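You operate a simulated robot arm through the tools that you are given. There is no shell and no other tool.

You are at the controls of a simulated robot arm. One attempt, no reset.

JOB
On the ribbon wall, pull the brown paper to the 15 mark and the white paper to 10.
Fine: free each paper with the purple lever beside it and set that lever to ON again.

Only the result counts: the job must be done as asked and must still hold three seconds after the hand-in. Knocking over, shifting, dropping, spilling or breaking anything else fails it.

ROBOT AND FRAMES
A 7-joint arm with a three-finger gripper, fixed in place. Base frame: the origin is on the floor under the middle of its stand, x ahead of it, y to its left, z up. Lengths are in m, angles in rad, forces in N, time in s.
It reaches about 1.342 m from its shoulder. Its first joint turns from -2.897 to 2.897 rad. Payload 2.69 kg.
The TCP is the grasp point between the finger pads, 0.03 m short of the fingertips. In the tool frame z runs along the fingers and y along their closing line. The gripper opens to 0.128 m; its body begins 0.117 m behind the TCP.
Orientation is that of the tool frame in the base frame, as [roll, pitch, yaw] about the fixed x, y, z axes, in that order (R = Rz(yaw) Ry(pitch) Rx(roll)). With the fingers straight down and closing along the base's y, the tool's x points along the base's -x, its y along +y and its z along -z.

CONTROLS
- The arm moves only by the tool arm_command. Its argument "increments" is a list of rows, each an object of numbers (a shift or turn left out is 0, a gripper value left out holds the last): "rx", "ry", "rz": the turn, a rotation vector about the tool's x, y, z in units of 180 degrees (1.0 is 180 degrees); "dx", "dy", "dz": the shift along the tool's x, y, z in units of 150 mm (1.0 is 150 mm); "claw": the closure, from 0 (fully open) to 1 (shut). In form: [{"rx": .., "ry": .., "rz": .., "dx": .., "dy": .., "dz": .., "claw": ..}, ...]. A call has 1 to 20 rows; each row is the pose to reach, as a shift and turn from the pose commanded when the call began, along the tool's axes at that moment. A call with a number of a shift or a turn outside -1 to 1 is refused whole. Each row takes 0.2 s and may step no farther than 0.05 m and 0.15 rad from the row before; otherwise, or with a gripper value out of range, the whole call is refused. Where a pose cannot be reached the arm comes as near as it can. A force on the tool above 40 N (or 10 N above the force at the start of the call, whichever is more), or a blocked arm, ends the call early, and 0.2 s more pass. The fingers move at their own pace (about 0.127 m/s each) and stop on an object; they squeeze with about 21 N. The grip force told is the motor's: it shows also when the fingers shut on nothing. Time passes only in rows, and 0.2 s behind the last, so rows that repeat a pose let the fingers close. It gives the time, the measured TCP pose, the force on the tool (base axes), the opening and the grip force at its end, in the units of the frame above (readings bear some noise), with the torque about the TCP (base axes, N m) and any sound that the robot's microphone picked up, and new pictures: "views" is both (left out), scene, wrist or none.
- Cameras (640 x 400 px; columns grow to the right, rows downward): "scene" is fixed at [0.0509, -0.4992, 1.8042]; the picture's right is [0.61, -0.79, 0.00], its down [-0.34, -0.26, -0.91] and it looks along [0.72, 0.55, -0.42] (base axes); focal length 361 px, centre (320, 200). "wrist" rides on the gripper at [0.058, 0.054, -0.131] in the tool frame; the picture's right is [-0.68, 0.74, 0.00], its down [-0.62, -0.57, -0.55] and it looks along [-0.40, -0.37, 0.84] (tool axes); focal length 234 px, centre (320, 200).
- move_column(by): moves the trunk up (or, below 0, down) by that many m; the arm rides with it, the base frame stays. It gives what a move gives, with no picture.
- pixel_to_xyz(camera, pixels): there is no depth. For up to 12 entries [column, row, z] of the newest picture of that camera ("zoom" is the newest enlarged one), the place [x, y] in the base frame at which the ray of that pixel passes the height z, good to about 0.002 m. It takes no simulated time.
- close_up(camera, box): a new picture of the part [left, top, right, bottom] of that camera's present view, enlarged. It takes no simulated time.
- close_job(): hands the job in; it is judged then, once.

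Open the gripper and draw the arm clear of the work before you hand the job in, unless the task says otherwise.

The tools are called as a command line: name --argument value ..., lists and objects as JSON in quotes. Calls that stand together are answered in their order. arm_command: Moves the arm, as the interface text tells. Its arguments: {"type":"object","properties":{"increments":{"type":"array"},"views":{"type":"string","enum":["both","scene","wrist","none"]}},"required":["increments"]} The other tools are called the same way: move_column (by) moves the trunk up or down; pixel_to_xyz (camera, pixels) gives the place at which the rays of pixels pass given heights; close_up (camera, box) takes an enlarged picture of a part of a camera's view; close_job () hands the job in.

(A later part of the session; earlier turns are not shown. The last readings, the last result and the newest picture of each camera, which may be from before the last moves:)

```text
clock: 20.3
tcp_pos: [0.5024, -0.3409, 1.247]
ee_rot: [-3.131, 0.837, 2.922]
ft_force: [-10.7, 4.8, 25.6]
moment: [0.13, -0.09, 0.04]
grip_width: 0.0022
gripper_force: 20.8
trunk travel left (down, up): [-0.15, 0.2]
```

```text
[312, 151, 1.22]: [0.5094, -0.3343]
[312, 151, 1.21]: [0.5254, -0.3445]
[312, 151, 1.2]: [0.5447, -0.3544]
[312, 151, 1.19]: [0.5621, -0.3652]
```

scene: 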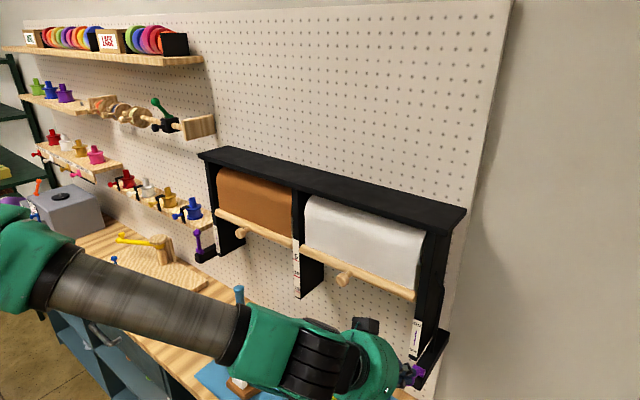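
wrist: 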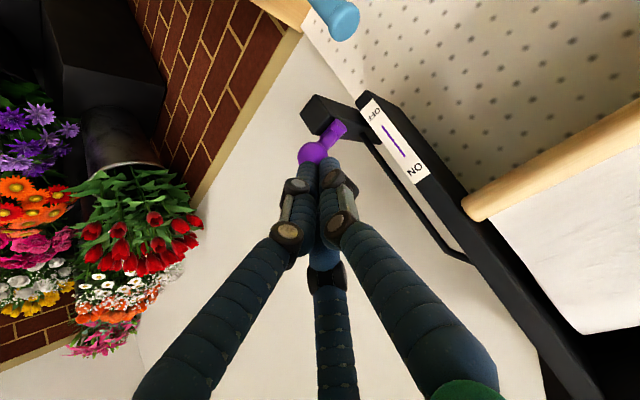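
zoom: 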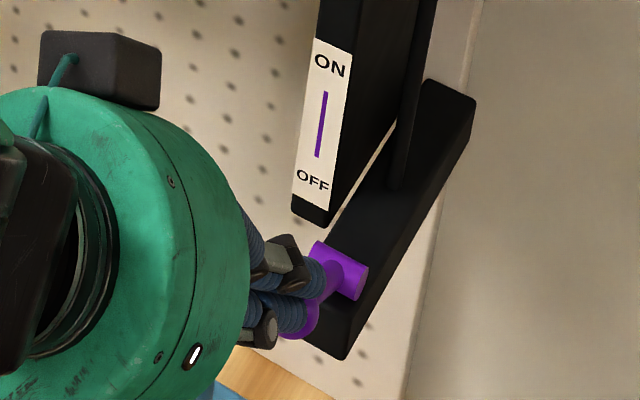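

The ball is still near 60°, and 17 N tangential could be lever friction or a stop. I press further in small steps to tell which.

arm_command --increments '[{"dx": 0.025, "dz": 0.0225}, {"dx": 0.049, "dz": 0.045}, {"dx": 0.074, "dz": 0.0675}]' --views "wrist"

```text
clock: 20.6
tcp_pos: [0.5009, -0.3418, 1.2477]
ee_rot: [-3.127, 0.844, 2.924]
ft_force: [-21.4, 13.4, 16.6]
moment: [0.36, 0.3, 0.09]
grip_width: 0.0025
gripper_force: 21.2
trunk travel left (down, up): [-0.15, 0.2]
stopped in row 1: the force on the tool passed its limit at 45 N (the readings are from after the stop); the commanded pose is now the measured one
```

wrist: 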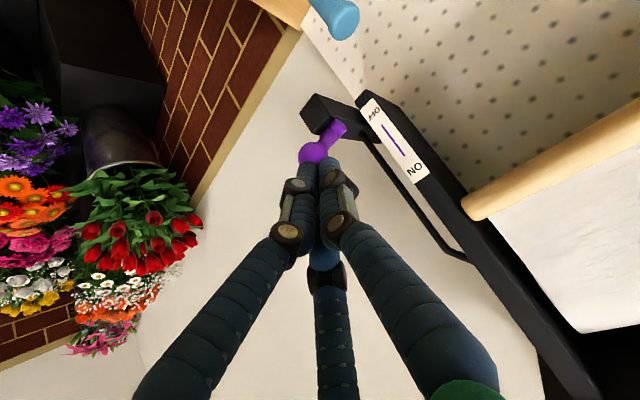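

Force jumped to 45 N with no motion, so the lever is on its OFF stop (about 60°). I back off along the tool axis and look at everything again.

arm_command --increments '[{"dz": -0.1, "dx": -0.03}, {"dz": -0.3, "dx": -0.06}, {"dz": -0.5, "dx": -0.1}, {"dz": -0.7, "dx": -0.15}]' --views "both"

```text
clock: 21.8
tcp_pos: [0.4614, -0.3046, 1.2759]
ee_rot: [3.072, 0.768, 2.917]
ft_force: [1.7, 1.9, -0.7]
moment: [-0.06, 0.13, -0.05]
grip_width: 0.0025
gripper_force: 21.2
trunk travel left (down, up): [-0.15, 0.2]
stopped in row 4: the arm was blocked; the commanded pose is now the measured one
```

scene: 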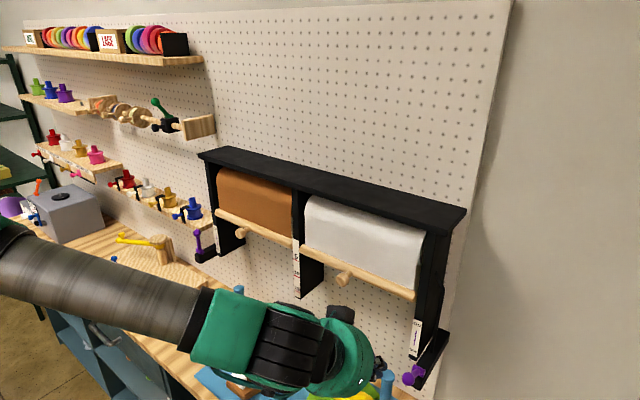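
wrist: 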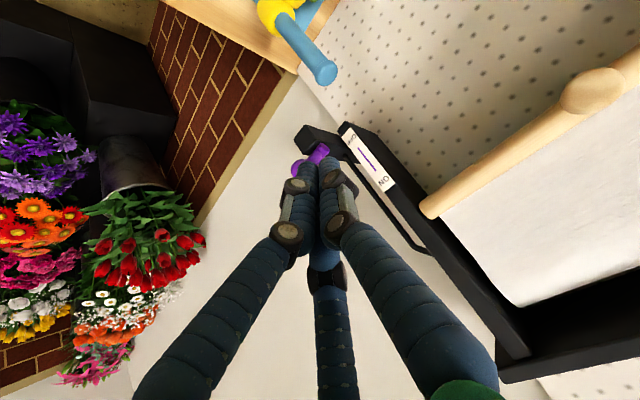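

The arm hit its own limit when drawing back there (no contact force). I move up and toward the white knob instead, to about [0.46, -0.20, 1.39].

arm_command --increments '[{"dx": -0.083, "dy": 0.145, "dz": -0.121}, {"dx": -0.166, "dy": 0.29, "dz": -0.242}, {"dx": -0.25, "dy": 0.436, "dz": -0.364}, {"dx": -0.333, "dy": 0.581, "dz": -0.485}, {"dx": -0.416, "dy": 0.726, "dz": -0.606}]' --views "both"

```text
clock: 23.0
tcp_pos: [0.4579, -0.2028, 1.395]
ee_rot: [3.079, 0.775, 2.913]
ft_force: [-1.1, -0.1, 0.0]
moment: [0.01, 0.02, 0.02]
grip_width: 0.0024
gripper_force: 20.9
trunk travel left (down, up): [-0.15, 0.2]
```

scene: 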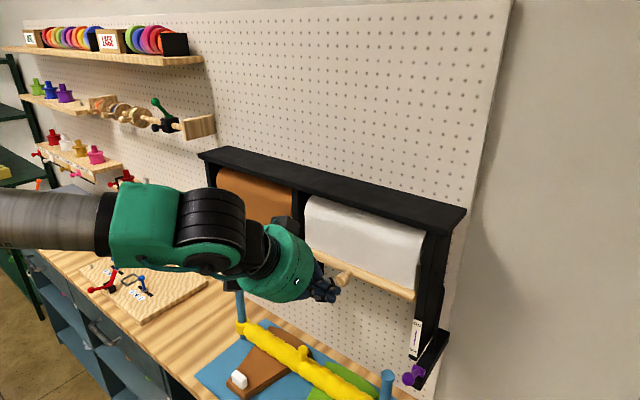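
wrist: 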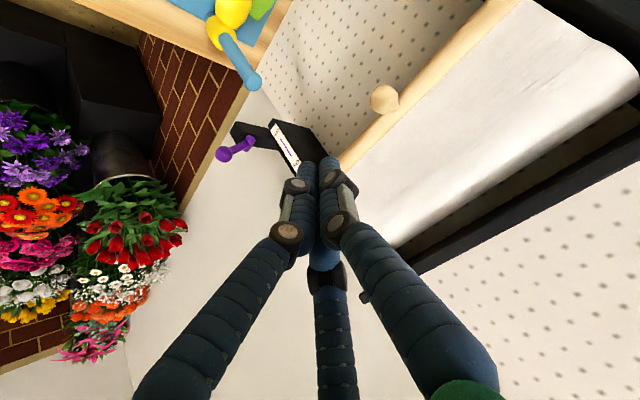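

The bar has not moved by itself on release. I measure the white knob at wrist pixel (384,99) and zoom on the lever to confirm its OFF angle.

pixel_to_xyz --camera "wrist" --pixels '[[384, 99, 1.3], [384, 99, 1.31], [384, 99, 1.32], [221.5, 155, 1.21], [221.5, 155, 1.22], [247, 141, 1.18]]'

close_up --camera "wrist" --box '[200, 60, 440, 210]'

close_up --camera "scene" --box '[380, 300, 470, 400]'

```text
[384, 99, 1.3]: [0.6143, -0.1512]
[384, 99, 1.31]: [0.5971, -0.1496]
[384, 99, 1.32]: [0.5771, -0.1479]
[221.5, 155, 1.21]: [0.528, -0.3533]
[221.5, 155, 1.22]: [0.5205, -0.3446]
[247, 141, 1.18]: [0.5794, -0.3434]
```

```text
2.67 times, centred on (320, 135) of wrist
```

zoom: 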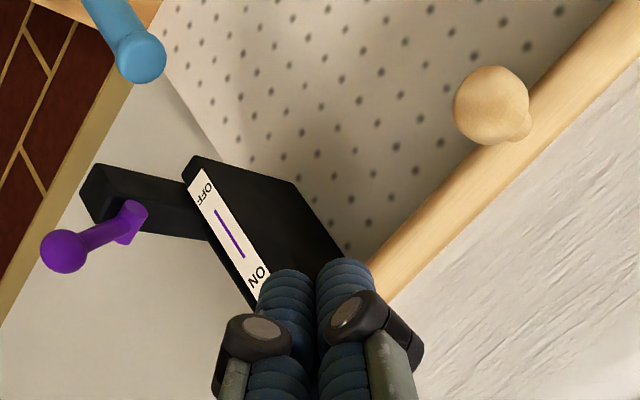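

```text
4.00 times, centred on (425, 350) of scene
```

zoom: 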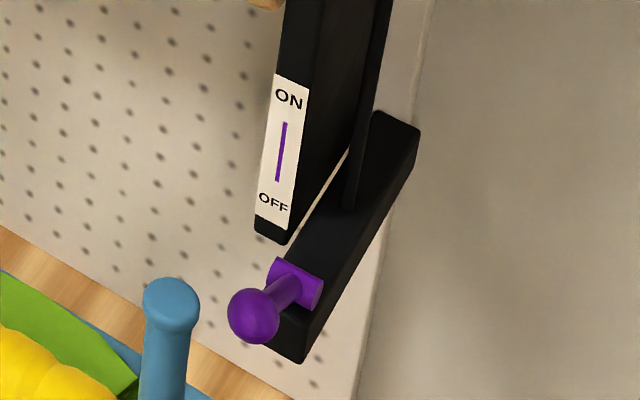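

White knob head is at about [0.589, -0.149, 1.314], ~35 mm across; lever clearly in the OFF position. I flatten the hand to about 20° nose-down and bring it in front of the knob.

arm_command --increments '[{"rx": -0.0011, "ry": -0.0354, "rz": -0.005, "dx": 0.034, "dy": 0.085, "dz": 0.089, "claw": 0.45}, {"rx": -0.0022, "ry": -0.0708, "rz": -0.01, "dx": 0.068, "dy": 0.17, "dz": 0.178}, {"rx": -0.0033, "ry": -0.1062, "rz": -0.015, "dx": 0.103, "dy": 0.254, "dz": 0.266}, {"rx": -0.0044, "ry": -0.1416, "rz": -0.0199, "dx": 0.137, "dy": 0.339, "dz": 0.355}]' --views "both"

```text
clock: 24.0
tcp_pos: [0.4869, -0.1529, 1.3477]
ee_rot: [-3.135, 1.225, 3.008]
ft_force: [-1.3, 2.0, 0.1]
moment: [-0.02, -0.07, -0.14]
grip_width: 0.0708
gripper_force: 0.0
trunk travel left (down, up): [-0.15, 0.2]
```

scene: 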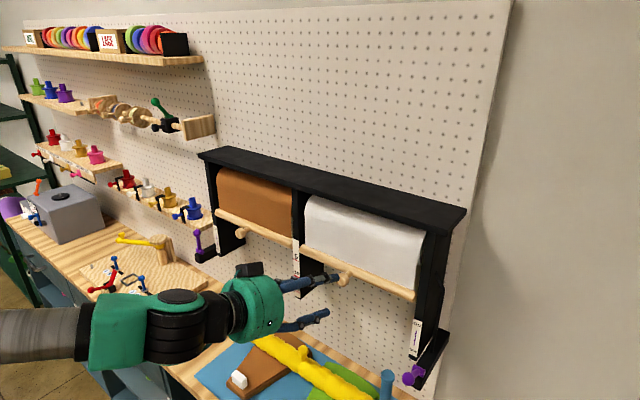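
wrist: 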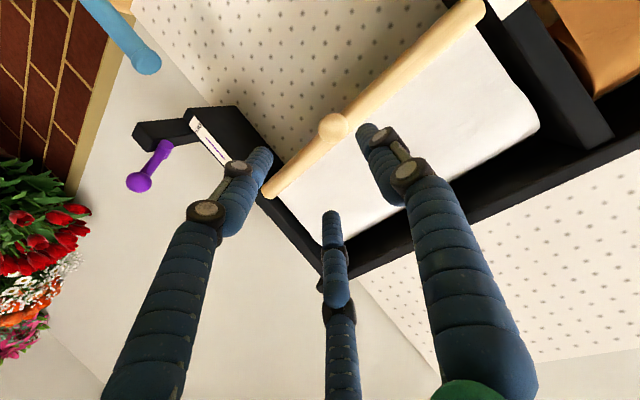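

The hand is now 20° nose-down with the white knob at wrist (333,127). I re-check the knob position from here before moving in.

pixel_to_xyz --camera "wrist" --pixels '[[333, 127, 1.31], [333, 127, 1.314], [333, 127, 1.32]]'

close_up --camera "wrist" --box '[250, 40, 450, 240]'

```text
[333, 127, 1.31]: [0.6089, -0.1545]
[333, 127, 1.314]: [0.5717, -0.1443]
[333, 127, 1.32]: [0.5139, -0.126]
```

```text
2.00 times, centred on (350, 140) of wrist
```

zoom: 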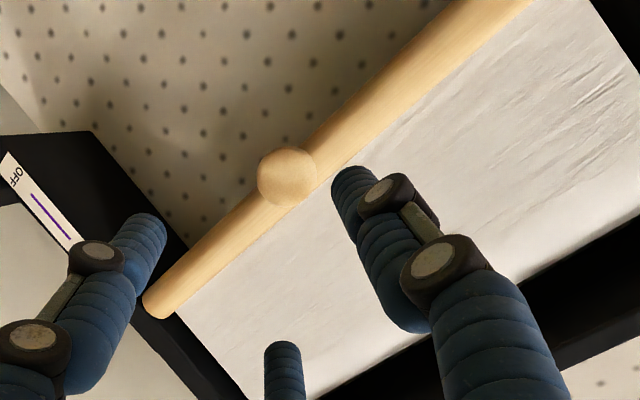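

Knob centre refined to [0.589, -0.149, 1.312]. I align sideways and move in so the fingertips surround the knob head without reaching the bar.

arm_command --increments '[{"dx": -0.002, "dy": 0.06}, {"dx": -0.004, "dy": 0.117}, {"dx": -0.004, "dy": 0.117, "dz": 0.16}, {"dx": -0.004, "dy": 0.117, "dz": 0.32}, {"dx": -0.004, "dy": 0.117, "dz": 0.48}, {"dx": -0.004, "dy": 0.117, "dz": 0.58}, {"dx": -0.004, "dy": 0.117, "dz": 0.645}]' --views "both"

```text
clock: 25.6
tcp_pos: [0.5824, -0.1494, 1.3125]
ee_rot: [3.141, 1.223, 3.004]
ft_force: [0.4, -0.1, 0.3]
moment: [0.03, -0.01, -0.01]
grip_width: 0.0703
gripper_force: 0.0
trunk travel left (down, up): [-0.15, 0.2]
```

scene: 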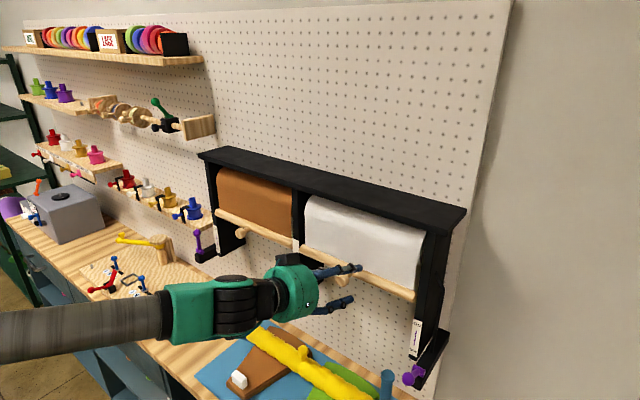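
wrist: 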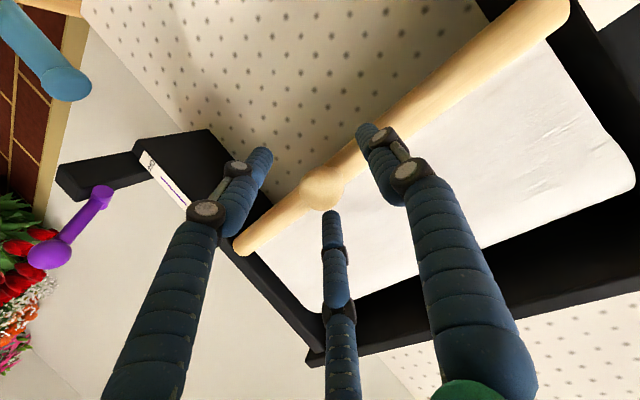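

The knob is centred between the fingers at (322,184). I close on it gently.

arm_command --increments '[{"claw": 0.75}, {"claw": 0.85}, {"claw": 0.85}]' --views "wrist"

```text
clock: 26.4
tcp_pos: [0.5841, -0.1501, 1.313]
ee_rot: [-3.141, 1.221, 3.003]
ft_force: [6.4, -5.3, 1.7]
moment: [-0.2, -0.42, 0.14]
grip_width: 0.0296
gripper_force: 45.0
trunk travel left (down, up): [-0.15, 0.2]
```

wrist: 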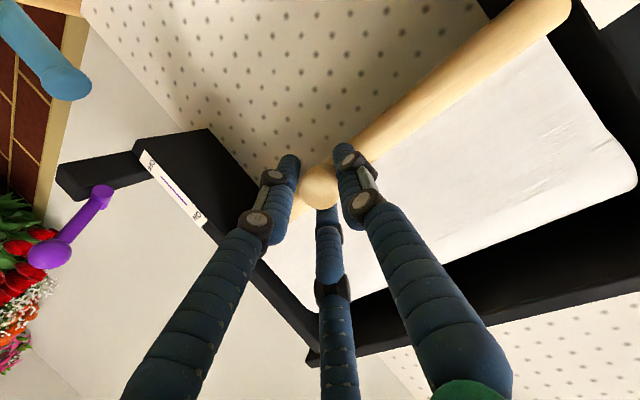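

Gripped with little side force; TCP z=1.313 so the bar centre is near 1.31 (about mark 1). I pull straight down 3 cm first and watch the force.

arm_command --increments '[{"dx": 0.063, "dz": 0.0225}, {"dx": 0.126, "dz": 0.045}, {"dx": 0.188, "dz": 0.068}]' --views "both"

```text
clock: 27.2
tcp_pos: [0.5834, -0.1502, 1.2804]
ee_rot: [3.141, 1.22, 2.999]
ft_force: [19.1, -7.9, -2.7]
moment: [-0.28, -0.17, 0.29]
grip_width: 0.0297
gripper_force: 44.8
trunk travel left (down, up): [-0.15, 0.2]
```

scene: 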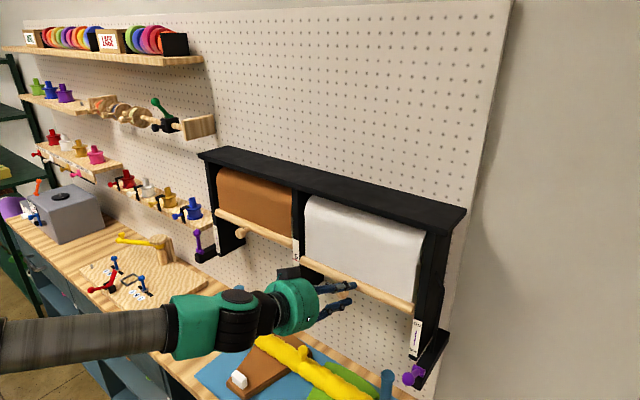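
wrist: 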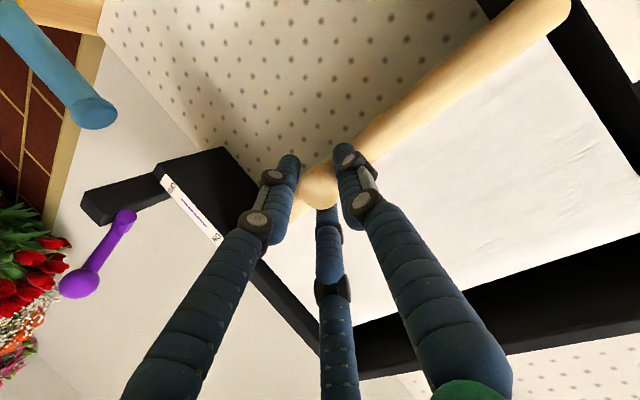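

The bar follows freely (TCP z 1.280). I continue down another 5.5 cm with a 2 mm forward correction to relieve the 19 N pull.

arm_command --increments '[{"dx": 0.083, "dz": 0.045}, {"dx": 0.17, "dz": 0.076}, {"dx": 0.255, "dz": 0.107}, {"dx": 0.34, "dy": 0.002, "dz": 0.137}]' --views "both"

```text
clock: 28.2
tcp_pos: [0.5824, -0.1489, 1.2258]
ee_rot: [3.139, 1.221, 3.001]
ft_force: [-8.6, -13.4, -3.9]
moment: [-0.04, -0.01, 0.22]
grip_width: 0.0296
gripper_force: 45.2
trunk travel left (down, up): [-0.15, 0.2]
```

scene: 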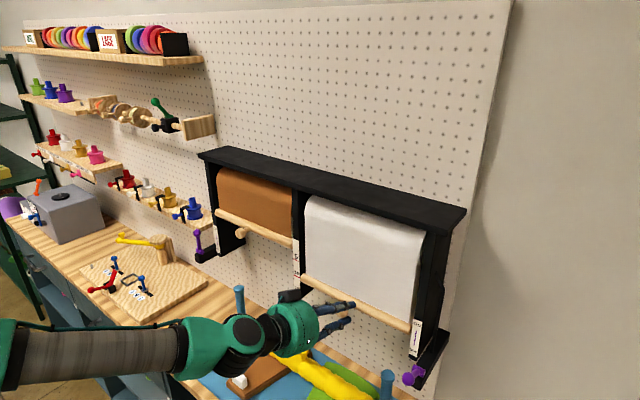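
wrist: 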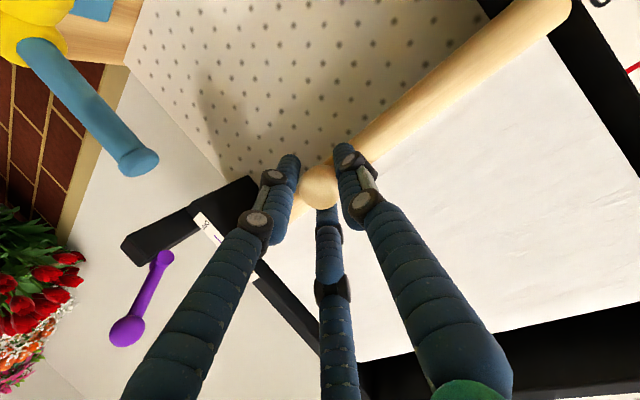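

The bar now sits near the 10 mark (TCP z 1.226). I zoom on the scene's scale strip to compare the bar's left end with the red 10 line.

close_up --camera "scene" --box '[270, 225, 350, 315]'

close_up --camera "scene" --box '[285, 255, 325, 305]'

close_up --camera "wrist" --box '[540, 0, 640, 100]'

```text
4.44 times, centred on (310, 270) of scene
```

zoom: 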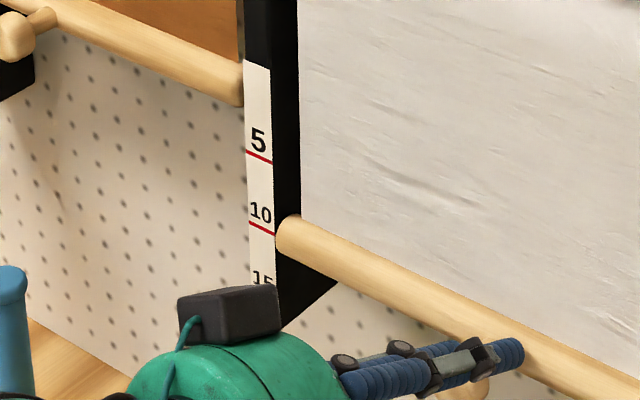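

```text
8.00 times, centred on (305, 280) of scene
```

zoom: 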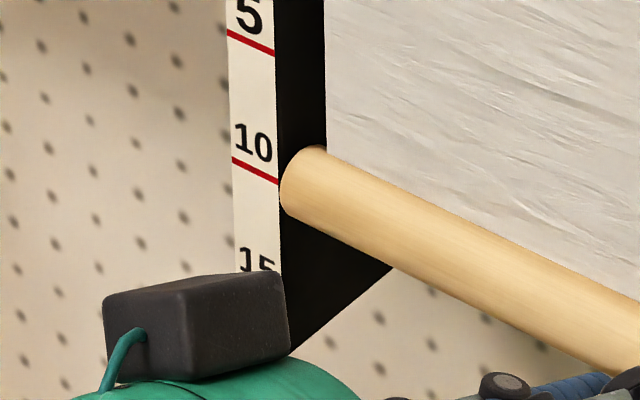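

```text
4.00 times, centred on (590, 50) of wrist
```

zoom: 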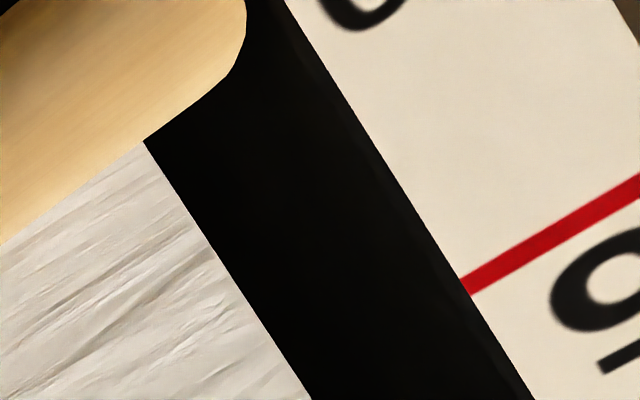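

By the scene picture the bar's axis lies a few mm above the red 10 line. The wrist camera is now almost level with the bar, so I use it for a precise height comparison.

close_up --camera "wrist" --box '[400, 0, 640, 150]'

pixel_to_xyz --camera "wrist" --pixels '[[626.25, 71, 1.222], [626.25, 71, 1.22], [626.25, 71, 1.218]]'

```text
2.67 times, centred on (520, 75) of wrist
```

zoom: 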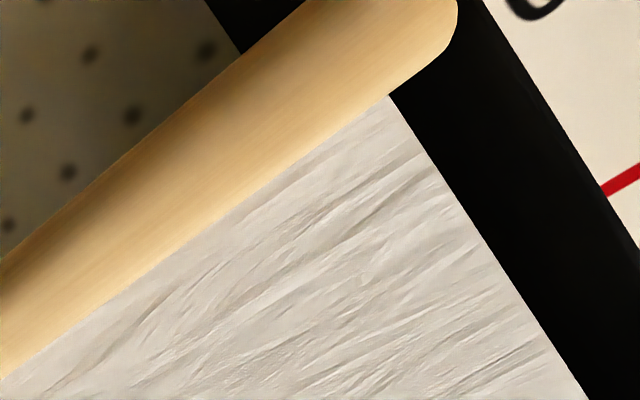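

```text
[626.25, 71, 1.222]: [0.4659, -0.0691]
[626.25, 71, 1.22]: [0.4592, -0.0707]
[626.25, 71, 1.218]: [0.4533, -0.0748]
```

pixel_to_xyz --camera "wrist" --pixels '[[475, 60, 1.225], [475, 60, 1.222], [475, 60, 1.22], [475, 60, 1.218], [475, 60, 1.23], [475, 33, 1.22], [475, 86.6, 1.22], [475, 86.6, 1.24], [475, 33, 1.21]]'

```text
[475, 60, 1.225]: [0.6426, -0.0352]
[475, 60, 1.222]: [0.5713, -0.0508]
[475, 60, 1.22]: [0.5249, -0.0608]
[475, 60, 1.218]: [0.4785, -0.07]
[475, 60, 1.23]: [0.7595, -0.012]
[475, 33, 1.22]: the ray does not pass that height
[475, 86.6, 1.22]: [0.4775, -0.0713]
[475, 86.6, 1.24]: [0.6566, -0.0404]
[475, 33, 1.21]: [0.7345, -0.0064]
```

Both cameras put the bar axis at z≈1.224, about 4 mm above the 10 mark (1.220). I lower it 4 mm and re-check.

arm_command --increments '[{"dx": 0.013, "dz": 0.004, "dy": -0.005}, {"dx": 0.026, "dz": 0.008, "dy": -0.01}, {"dx": 0.026, "dz": 0.008, "dy": -0.01}]' --views "both"

close_up --camera "scene" --box '[285, 255, 325, 305]'

```text
clock: 29.0
tcp_pos: [0.584, -0.1505, 1.224]
ee_rot: [-3.14, 1.223, 3.005]
ft_force: [-14.5, 2.7, 1.5]
moment: [-0.13, -0.31, 0.49]
grip_width: 0.0298
gripper_force: 44.8
trunk travel left (down, up): [-0.15, 0.2]
```

scene: 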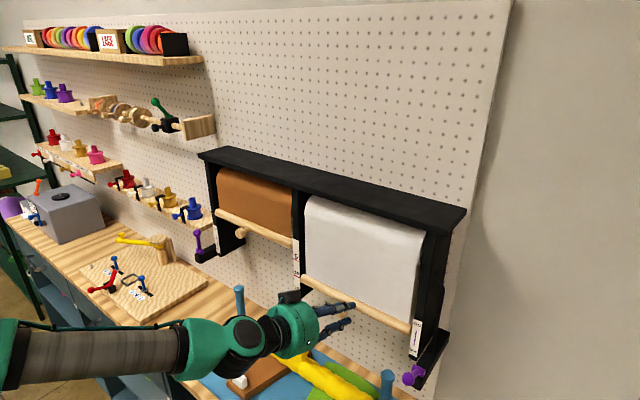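
wrist: 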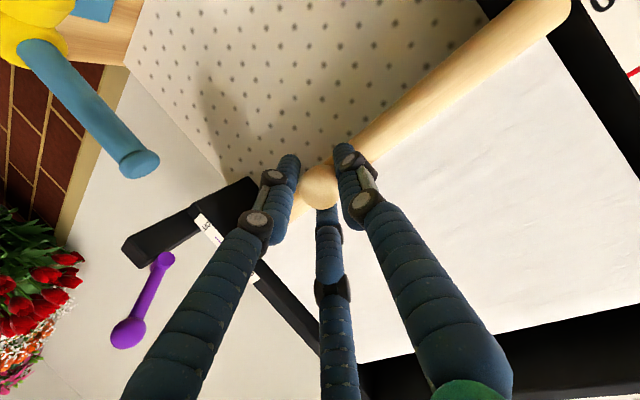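

```text
8.00 times, centred on (305, 280) of scene
```

zoom: 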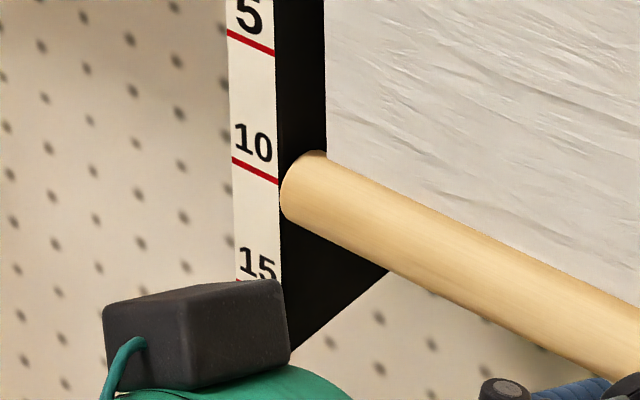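

The bar moved about 2 mm (TCP 1.224). I lower a further 3 mm while easing back 1.5 mm to relieve the push on the knob.

arm_command --increments '[{"dx": 0.011, "dz": -0.002}, {"dx": 0.022, "dz": -0.003}, {"dx": 0.022, "dz": -0.003}]' --views "both"

close_up --camera "scene" --box '[285, 255, 325, 305]'

close_up --camera "wrist" --box '[400, 0, 640, 150]'

```text
clock: 29.8
tcp_pos: [0.5828, -0.1498, 1.2215]
ee_rot: [-3.141, 1.224, 3.005]
ft_force: [5.8, 6.5, 1.0]
moment: [-0.14, -0.57, 0.47]
grip_width: 0.0297
gripper_force: 45.1
trunk travel left (down, up): [-0.15, 0.2]
```

scene: 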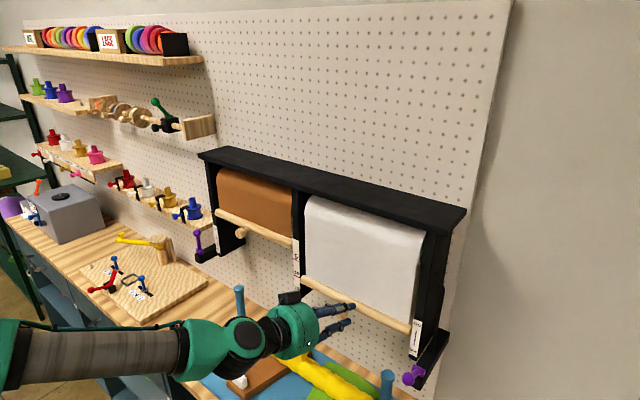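
wrist: 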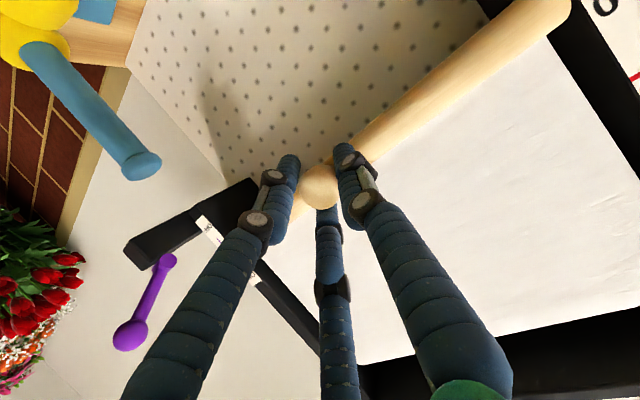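

```text
8.00 times, centred on (305, 280) of scene
```

zoom: 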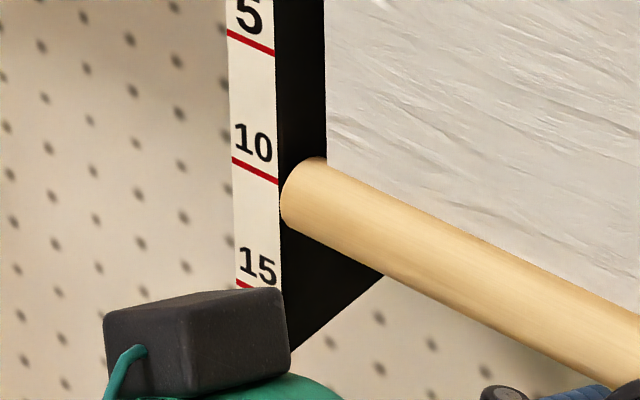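

```text
2.67 times, centred on (520, 75) of wrist
```

zoom: 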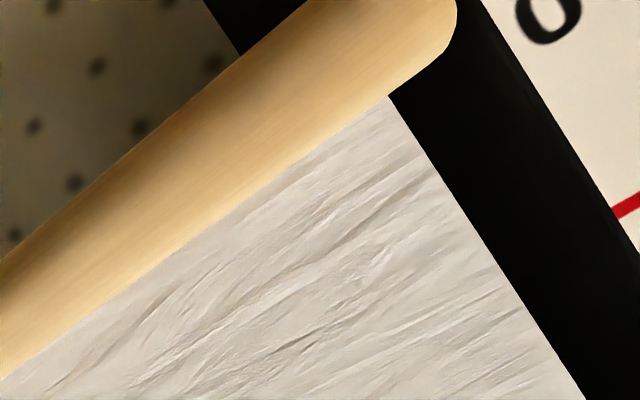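

The bar end now lines up with the red 10 line in the scene zoom (TCP z 1.2215, bar axis ≈1.220). I open the fingers and back away from the knob.

arm_command --increments '[{"claw": 0.7}, {"claw": 0.5}, {"claw": 0.45}, {"dz": -0.15}, {"dz": -0.3}, {"dz": -0.45, "dx": -0.05}, {"dz": -0.6, "dx": -0.15}]' --views "both"

close_up --camera "scene" --box '[285, 255, 325, 305]'

```text
clock: 31.4
tcp_pos: [0.5077, -0.1397, 1.2748]
ee_rot: [3.141, 1.221, 3.004]
ft_force: [1.1, -0.4, 0.0]
moment: [0.0, 0.0, 0.05]
grip_width: 0.0706
gripper_force: 0.1
trunk travel left (down, up): [-0.15, 0.2]
```

scene: 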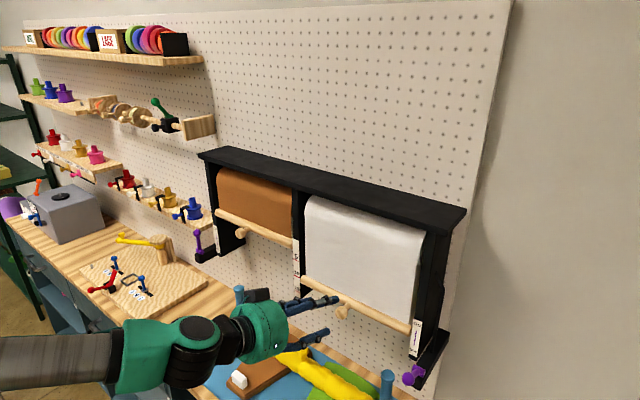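
wrist: 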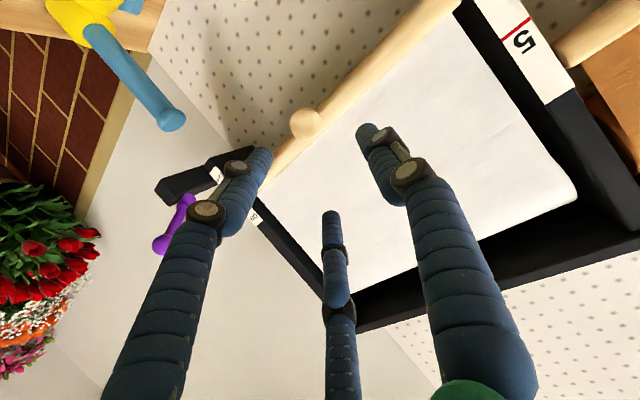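

```text
8.00 times, centred on (305, 280) of scene
```

zoom: 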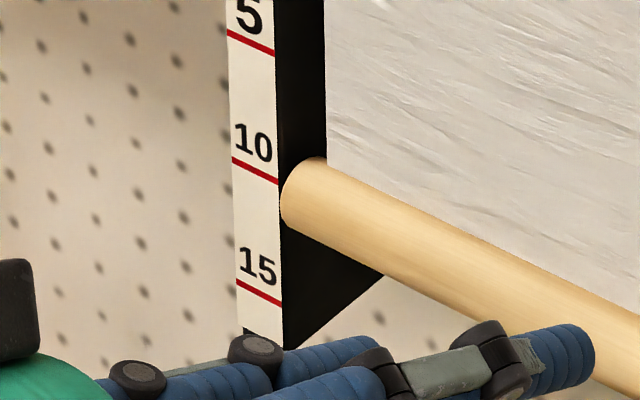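

The white bar holds at 10 after release. Next I return to the white lever: first lift back to about [0.478, -0.20, 1.375] while tilting the hand to 43° again.

arm_command --increments '[{"rx": 0.006, "ry": 0.031, "rz": 0.0036, "dx": -0.144, "dy": -0.106, "dz": -0.091}, {"rx": 0.012, "ry": 0.0625, "rz": 0.0072, "dx": -0.288, "dy": -0.212, "dz": -0.182}, {"rx": 0.018, "ry": 0.094, "rz": 0.0108, "dx": -0.433, "dy": -0.318, "dz": -0.272}, {"rx": 0.0238, "ry": 0.125, "rz": 0.0145, "dx": -0.577, "dy": -0.424, "dz": -0.363}]' --views "none"

```text
clock: 32.4
tcp_pos: [0.4779, -0.2028, 1.3711]
ee_rot: [3.139, 0.824, 2.912]
ft_force: [1.8, -1.2, -0.3]
moment: [0.08, 0.13, 0.09]
grip_width: 0.0703
gripper_force: 0.0
trunk travel left (down, up): [-0.15, 0.2]
```

I move across to hover in front of and above the OFF-position ball, opening the fingers a bit wider.

arm_command --increments '[{"dx": 0.015, "dy": -0.174, "dz": 0.105, "claw": 0.35}, {"dx": 0.029, "dy": -0.347, "dz": 0.21}, {"dx": 0.044, "dy": -0.521, "dz": 0.314}, {"dx": 0.058, "dy": -0.694, "dz": 0.419}, {"dx": 0.073, "dy": -0.868, "dz": 0.524}, {"dx": 0.073, "dy": -0.868, "dz": 0.524}]' --views "both"

```text
clock: 33.8
tcp_pos: [0.4968, -0.3381, 1.3111]
ee_rot: [-3.141, 0.829, 2.914]
ft_force: [-0.5, -0.4, -0.4]
moment: [0.0, 0.01, 0.0]
grip_width: 0.0833
gripper_force: 0.1
trunk travel left (down, up): [-0.15, 0.2]
```

scene: 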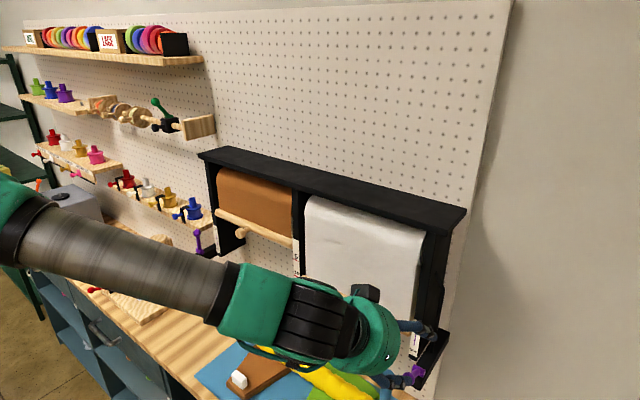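
wrist: 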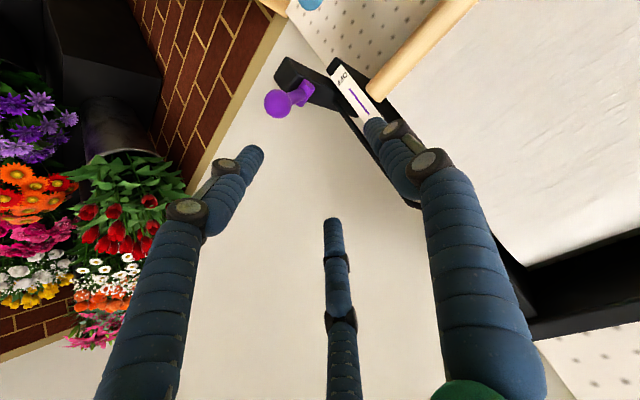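

The ball shows at wrist (277,102). I measure it precisely from here.

close_up --camera "wrist" --box '[240, 50, 360, 150]'

pixel_to_xyz --camera "wrist" --pixels '[[277.5, 102.5, 1.22], [277.5, 102.5, 1.215], [277.5, 102.5, 1.21], [277.5, 102.5, 1.2]]'

close_up --camera "scene" --box '[370, 310, 460, 400]'

```text
4.00 times, centred on (300, 100) of wrist
```

zoom: 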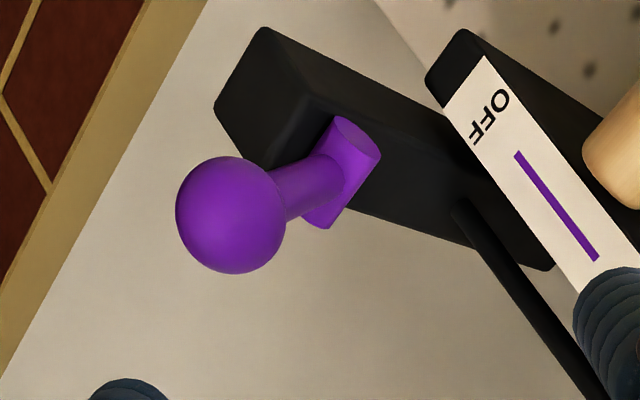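

```text
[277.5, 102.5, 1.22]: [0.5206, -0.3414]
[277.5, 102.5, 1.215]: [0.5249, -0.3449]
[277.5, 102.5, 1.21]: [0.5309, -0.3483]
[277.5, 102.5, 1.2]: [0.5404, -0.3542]
```

```text
4.44 times, centred on (415, 355) of scene
```

zoom: 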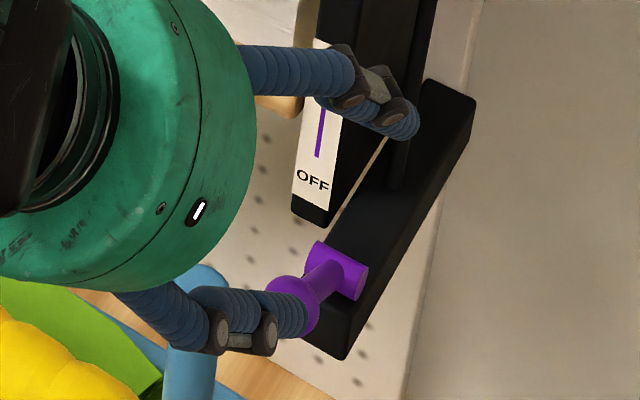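

Ball is at about [0.5235, -0.3455, 1.2155]. I descend so it comes between the open fingers.

arm_command --increments '[{"dx": 0.091, "dy": -0.007, "dz": 0.1}, {"dx": 0.182, "dy": -0.014, "dz": 0.203}, {"dx": 0.238, "dy": -0.013, "dz": 0.322}, {"dx": 0.294, "dy": -0.012, "dz": 0.442}, {"dx": 0.35, "dy": -0.01, "dz": 0.561}]' --views "both"

```text
clock: 35.0
tcp_pos: [0.522, -0.346, 1.2173]
ee_rot: [3.141, 0.831, 2.914]
ft_force: [-0.4, -0.1, 0.3]
moment: [-0.02, 0.02, 0.02]
grip_width: 0.0832
gripper_force: 0.0
trunk travel left (down, up): [-0.15, 0.2]
```

scene: 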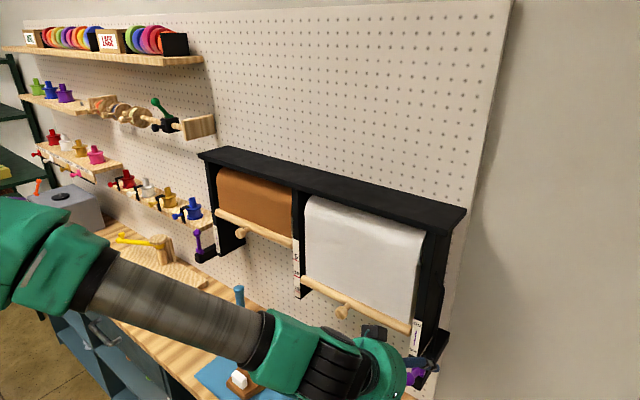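
wrist: 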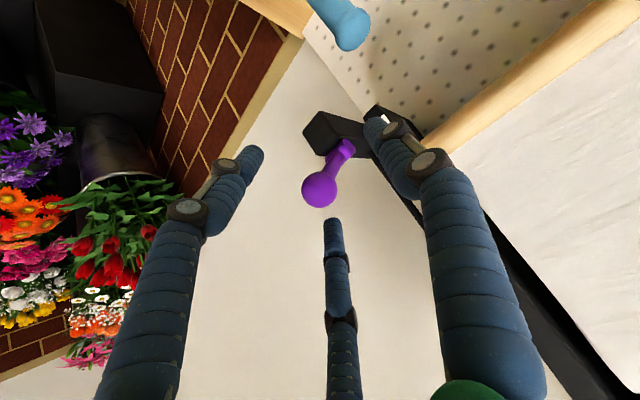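

The ball is centred at (319,190). I close on it.

arm_command --increments '[{"claw": 0.7}, {"claw": 0.85}, {"claw": 0.9}]' --views "wrist"

```text
clock: 35.8
tcp_pos: [0.5235, -0.3457, 1.2163]
ee_rot: [-3.141, 0.829, 2.916]
ft_force: [-0.8, -0.9, 1.1]
moment: [-0.03, -0.04, -0.02]
grip_width: 0.0213
gripper_force: 45.0
trunk travel left (down, up): [-0.15, 0.2]
```

wrist: 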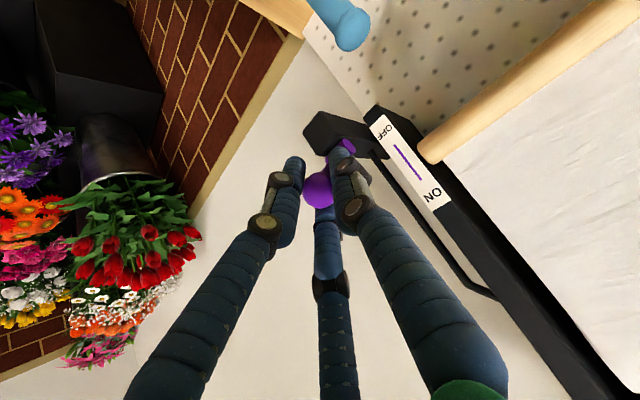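

Gripped cleanly with almost no side force. I move the ball back up the arc (pivot ≈ [0.578, 1.187], radius 62 mm) toward ON.

arm_command --increments '[{"dx": -0.052, "dy": 0.007, "dz": -0.01}, {"dx": -0.105, "dy": 0.014, "dz": -0.0145}, {"dx": -0.158, "dy": 0.023, "dz": -0.01}, {"dx": -0.21, "dy": 0.033, "dz": -0.001}, {"dx": -0.262, "dy": 0.045, "dz": 0.018}, {"dx": -0.313, "dy": 0.057, "dz": 0.042}]' --views "wrist"

```text
clock: 37.3
tcp_pos: [0.5558, -0.3465, 1.245]
ee_rot: [-3.14, 0.828, 2.914]
ft_force: [-17.5, -6.7, 2.3]
moment: [-1.03, 1.06, -0.72]
grip_width: 0.0221
gripper_force: 45.2
trunk travel left (down, up): [-0.15, 0.2]
stopped in row 6: the force on the tool passed its limit at 41 N (the readings are from after the stop); the commanded pose is now the measured one
```

wrist: 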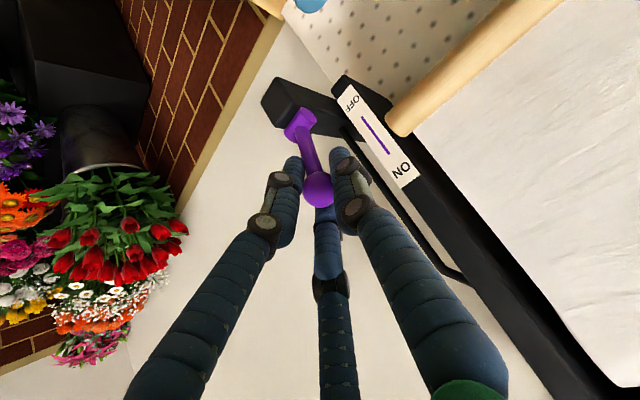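

It stopped at about 21° from upright with 41 N. The stop reset the command to the measured pose, so I continue the remaining ~2.2 cm of the arc gently.

arm_command --increments '[{"dx": -0.03, "dy": 0.008, "dz": 0.02}, {"dx": -0.06, "dy": 0.017, "dz": 0.043}, {"dx": -0.088, "dy": 0.025, "dz": 0.066}, {"dx": -0.115, "dy": 0.034, "dz": 0.09}]' --views "both"

```text
clock: 37.6
tcp_pos: [0.5572, -0.3468, 1.2453]
ee_rot: [-3.136, 0.827, 2.916]
ft_force: [-24.4, -0.1, 6.9]
moment: [-1.06, 1.38, -0.54]
grip_width: 0.022
gripper_force: 44.8
trunk travel left (down, up): [-0.15, 0.2]
stopped in row 1: the force on the tool passed its limit at 43 N (the readings are from after the stop); the commanded pose is now the measured one
```

scene: 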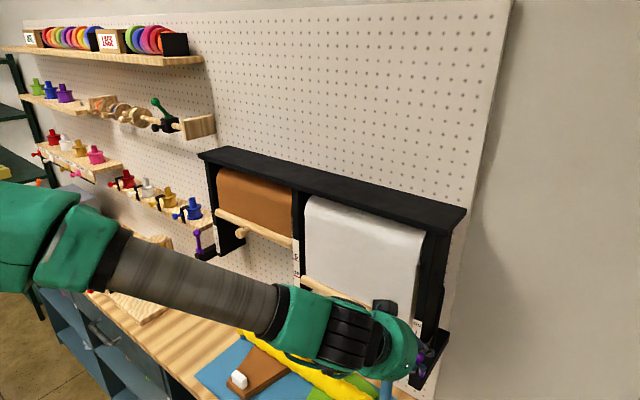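
wrist: 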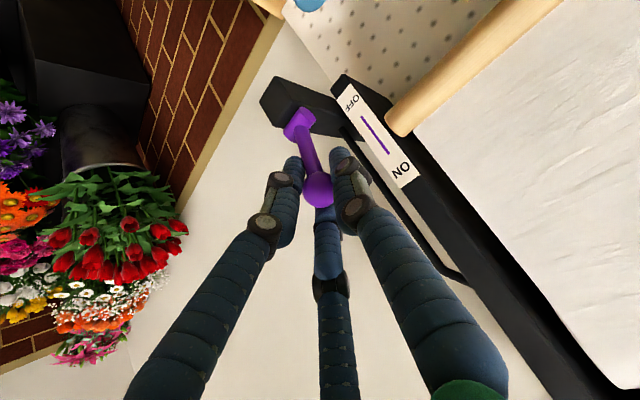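

The rod is jamming between the fingers. I open, back off 7.5 cm, and shut the fingers to use them as a pusher on the ball's front side.

arm_command --increments '[{"claw": 0.6}, {"claw": 0.5}, {"dz": -0.17}, {"dz": -0.34}, {"dz": -0.5}, {"dz": -0.5, "claw": 1.0}, {"dz": -0.5, "claw": 1.0}, {"dz": -0.5, "claw": 1.0}]' --views "both"

close_up --camera "wrist" --box '[260, 70, 400, 190]'

close_up --camera "scene" --box '[370, 310, 460, 400]'

```text
clock: 39.4
tcp_pos: [0.5069, -0.3324, 1.2953]
ee_rot: [-3.138, 0.826, 2.917]
ft_force: [0.4, 0.0, 0.4]
moment: [-0.01, 0.04, -0.03]
grip_width: 0.0023
gripper_force: 20.8
trunk travel left (down, up): [-0.15, 0.2]
```

scene: 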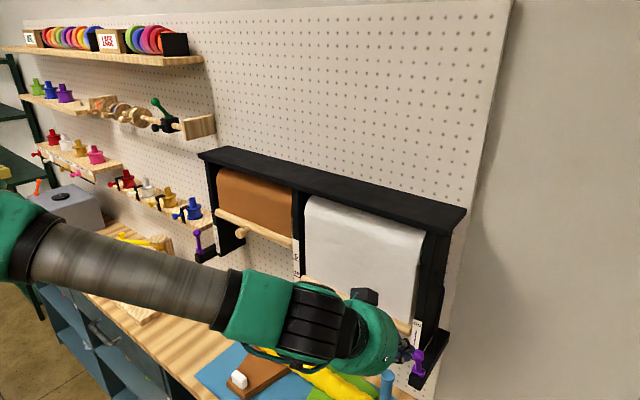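
wrist: 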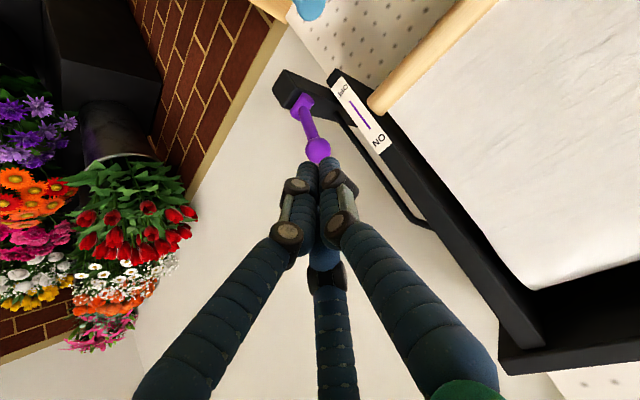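

```text
3.33 times, centred on (330, 130) of wrist
```

zoom: 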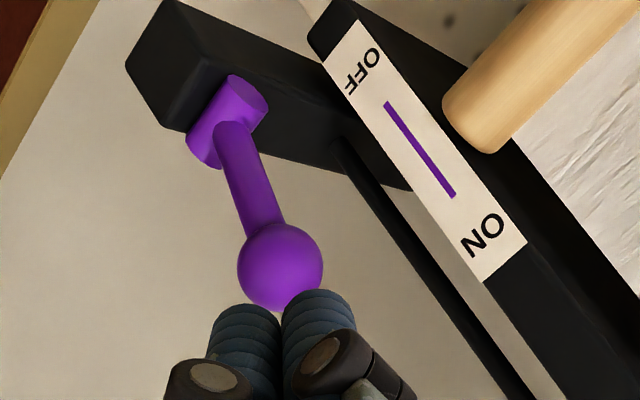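

```text
4.44 times, centred on (415, 355) of scene
```

zoom: 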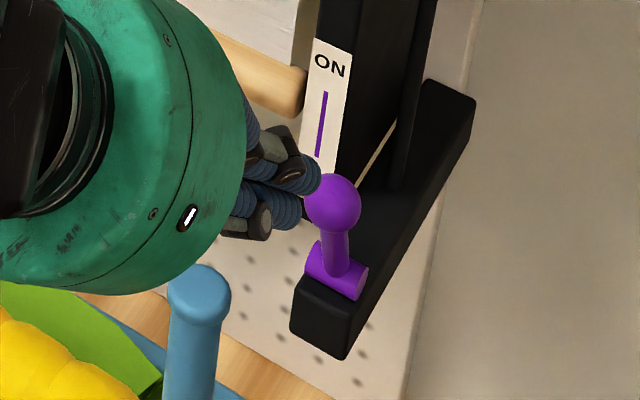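

The lever is about 20° short of upright. I place the closed tips at the ball's front (robot side) and push toward +x to its ON stop.

arm_command --increments '[{"dx": 0.058, "dy": -0.027, "dz": 0.07}, {"dx": 0.117, "dy": -0.053, "dz": 0.14}, {"dx": 0.063, "dy": -0.036, "dz": 0.189}, {"dx": 0.009, "dy": -0.019, "dz": 0.238}, {"dx": -0.046, "dy": -0.002, "dz": 0.288}, {"dx": -0.1, "dy": 0.015, "dz": 0.337}]' --views "both"

close_up --camera "wrist" --box '[260, 70, 400, 190]'

close_up --camera "scene" --box '[370, 310, 460, 400]'

```text
clock: 40.8
tcp_pos: [0.5509, -0.3398, 1.272]
ee_rot: [-3.136, 0.826, 2.916]
ft_force: [-13.0, 2.3, 4.7]
moment: [0.01, 0.2, -0.01]
grip_width: 0.0058
gripper_force: 31.3
trunk travel left (down, up): [-0.15, 0.2]
```

scene: 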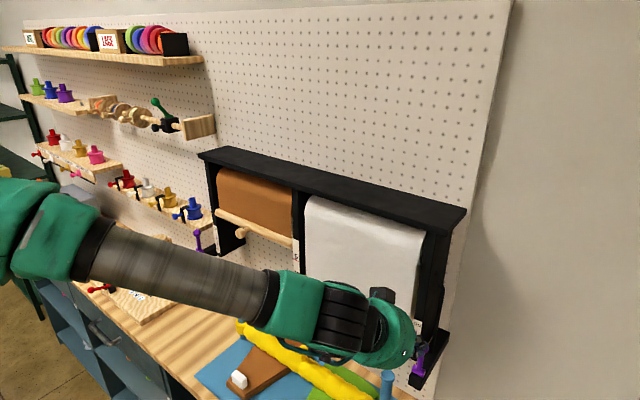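
wrist: 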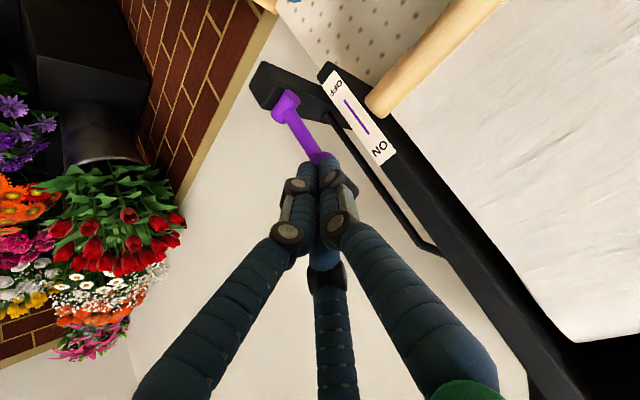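

```text
3.33 times, centred on (330, 130) of wrist
```

zoom: 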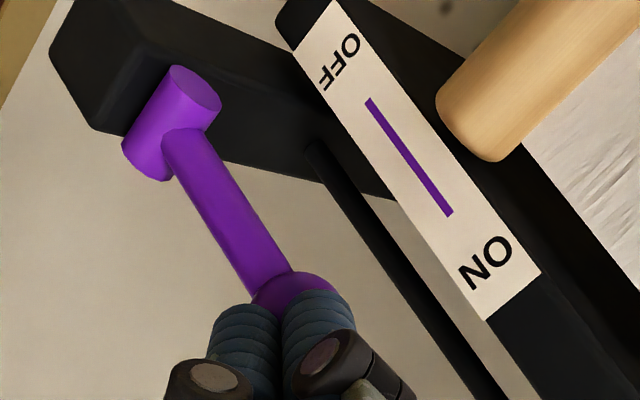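

```text
4.44 times, centred on (415, 355) of scene
```

zoom: 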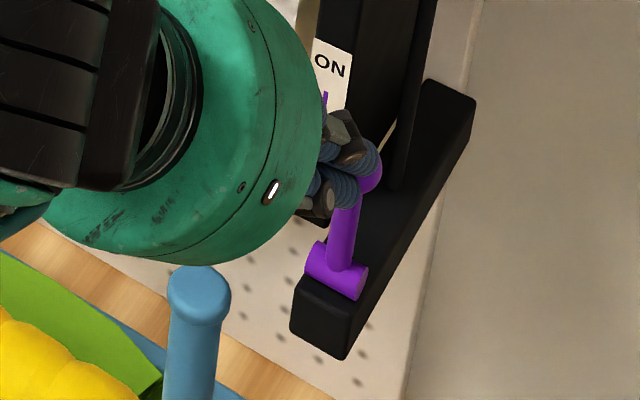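

The lever looks upright again (rod direction matches the starting view). I push a few mm more to verify it is against its ON stop.

arm_command --increments '[{"dx": -0.013, "dy": 0.004, "dz": 0.014}, {"dx": -0.026, "dy": 0.008, "dz": 0.028}]' --views "none"

```text
clock: 41.5
tcp_pos: [0.5528, -0.3411, 1.275]
ee_rot: [-3.137, 0.828, 2.918]
ft_force: [-32.3, 7.4, 10.4]
moment: [0.05, 0.4, 0.09]
grip_width: 0.0061
gripper_force: 31.3
trunk travel left (down, up): [-0.15, 0.2]
stopped in row 2: the force on the tool passed its limit at 41 N (the readings are from after the stop); the commanded pose is now the measured one
```

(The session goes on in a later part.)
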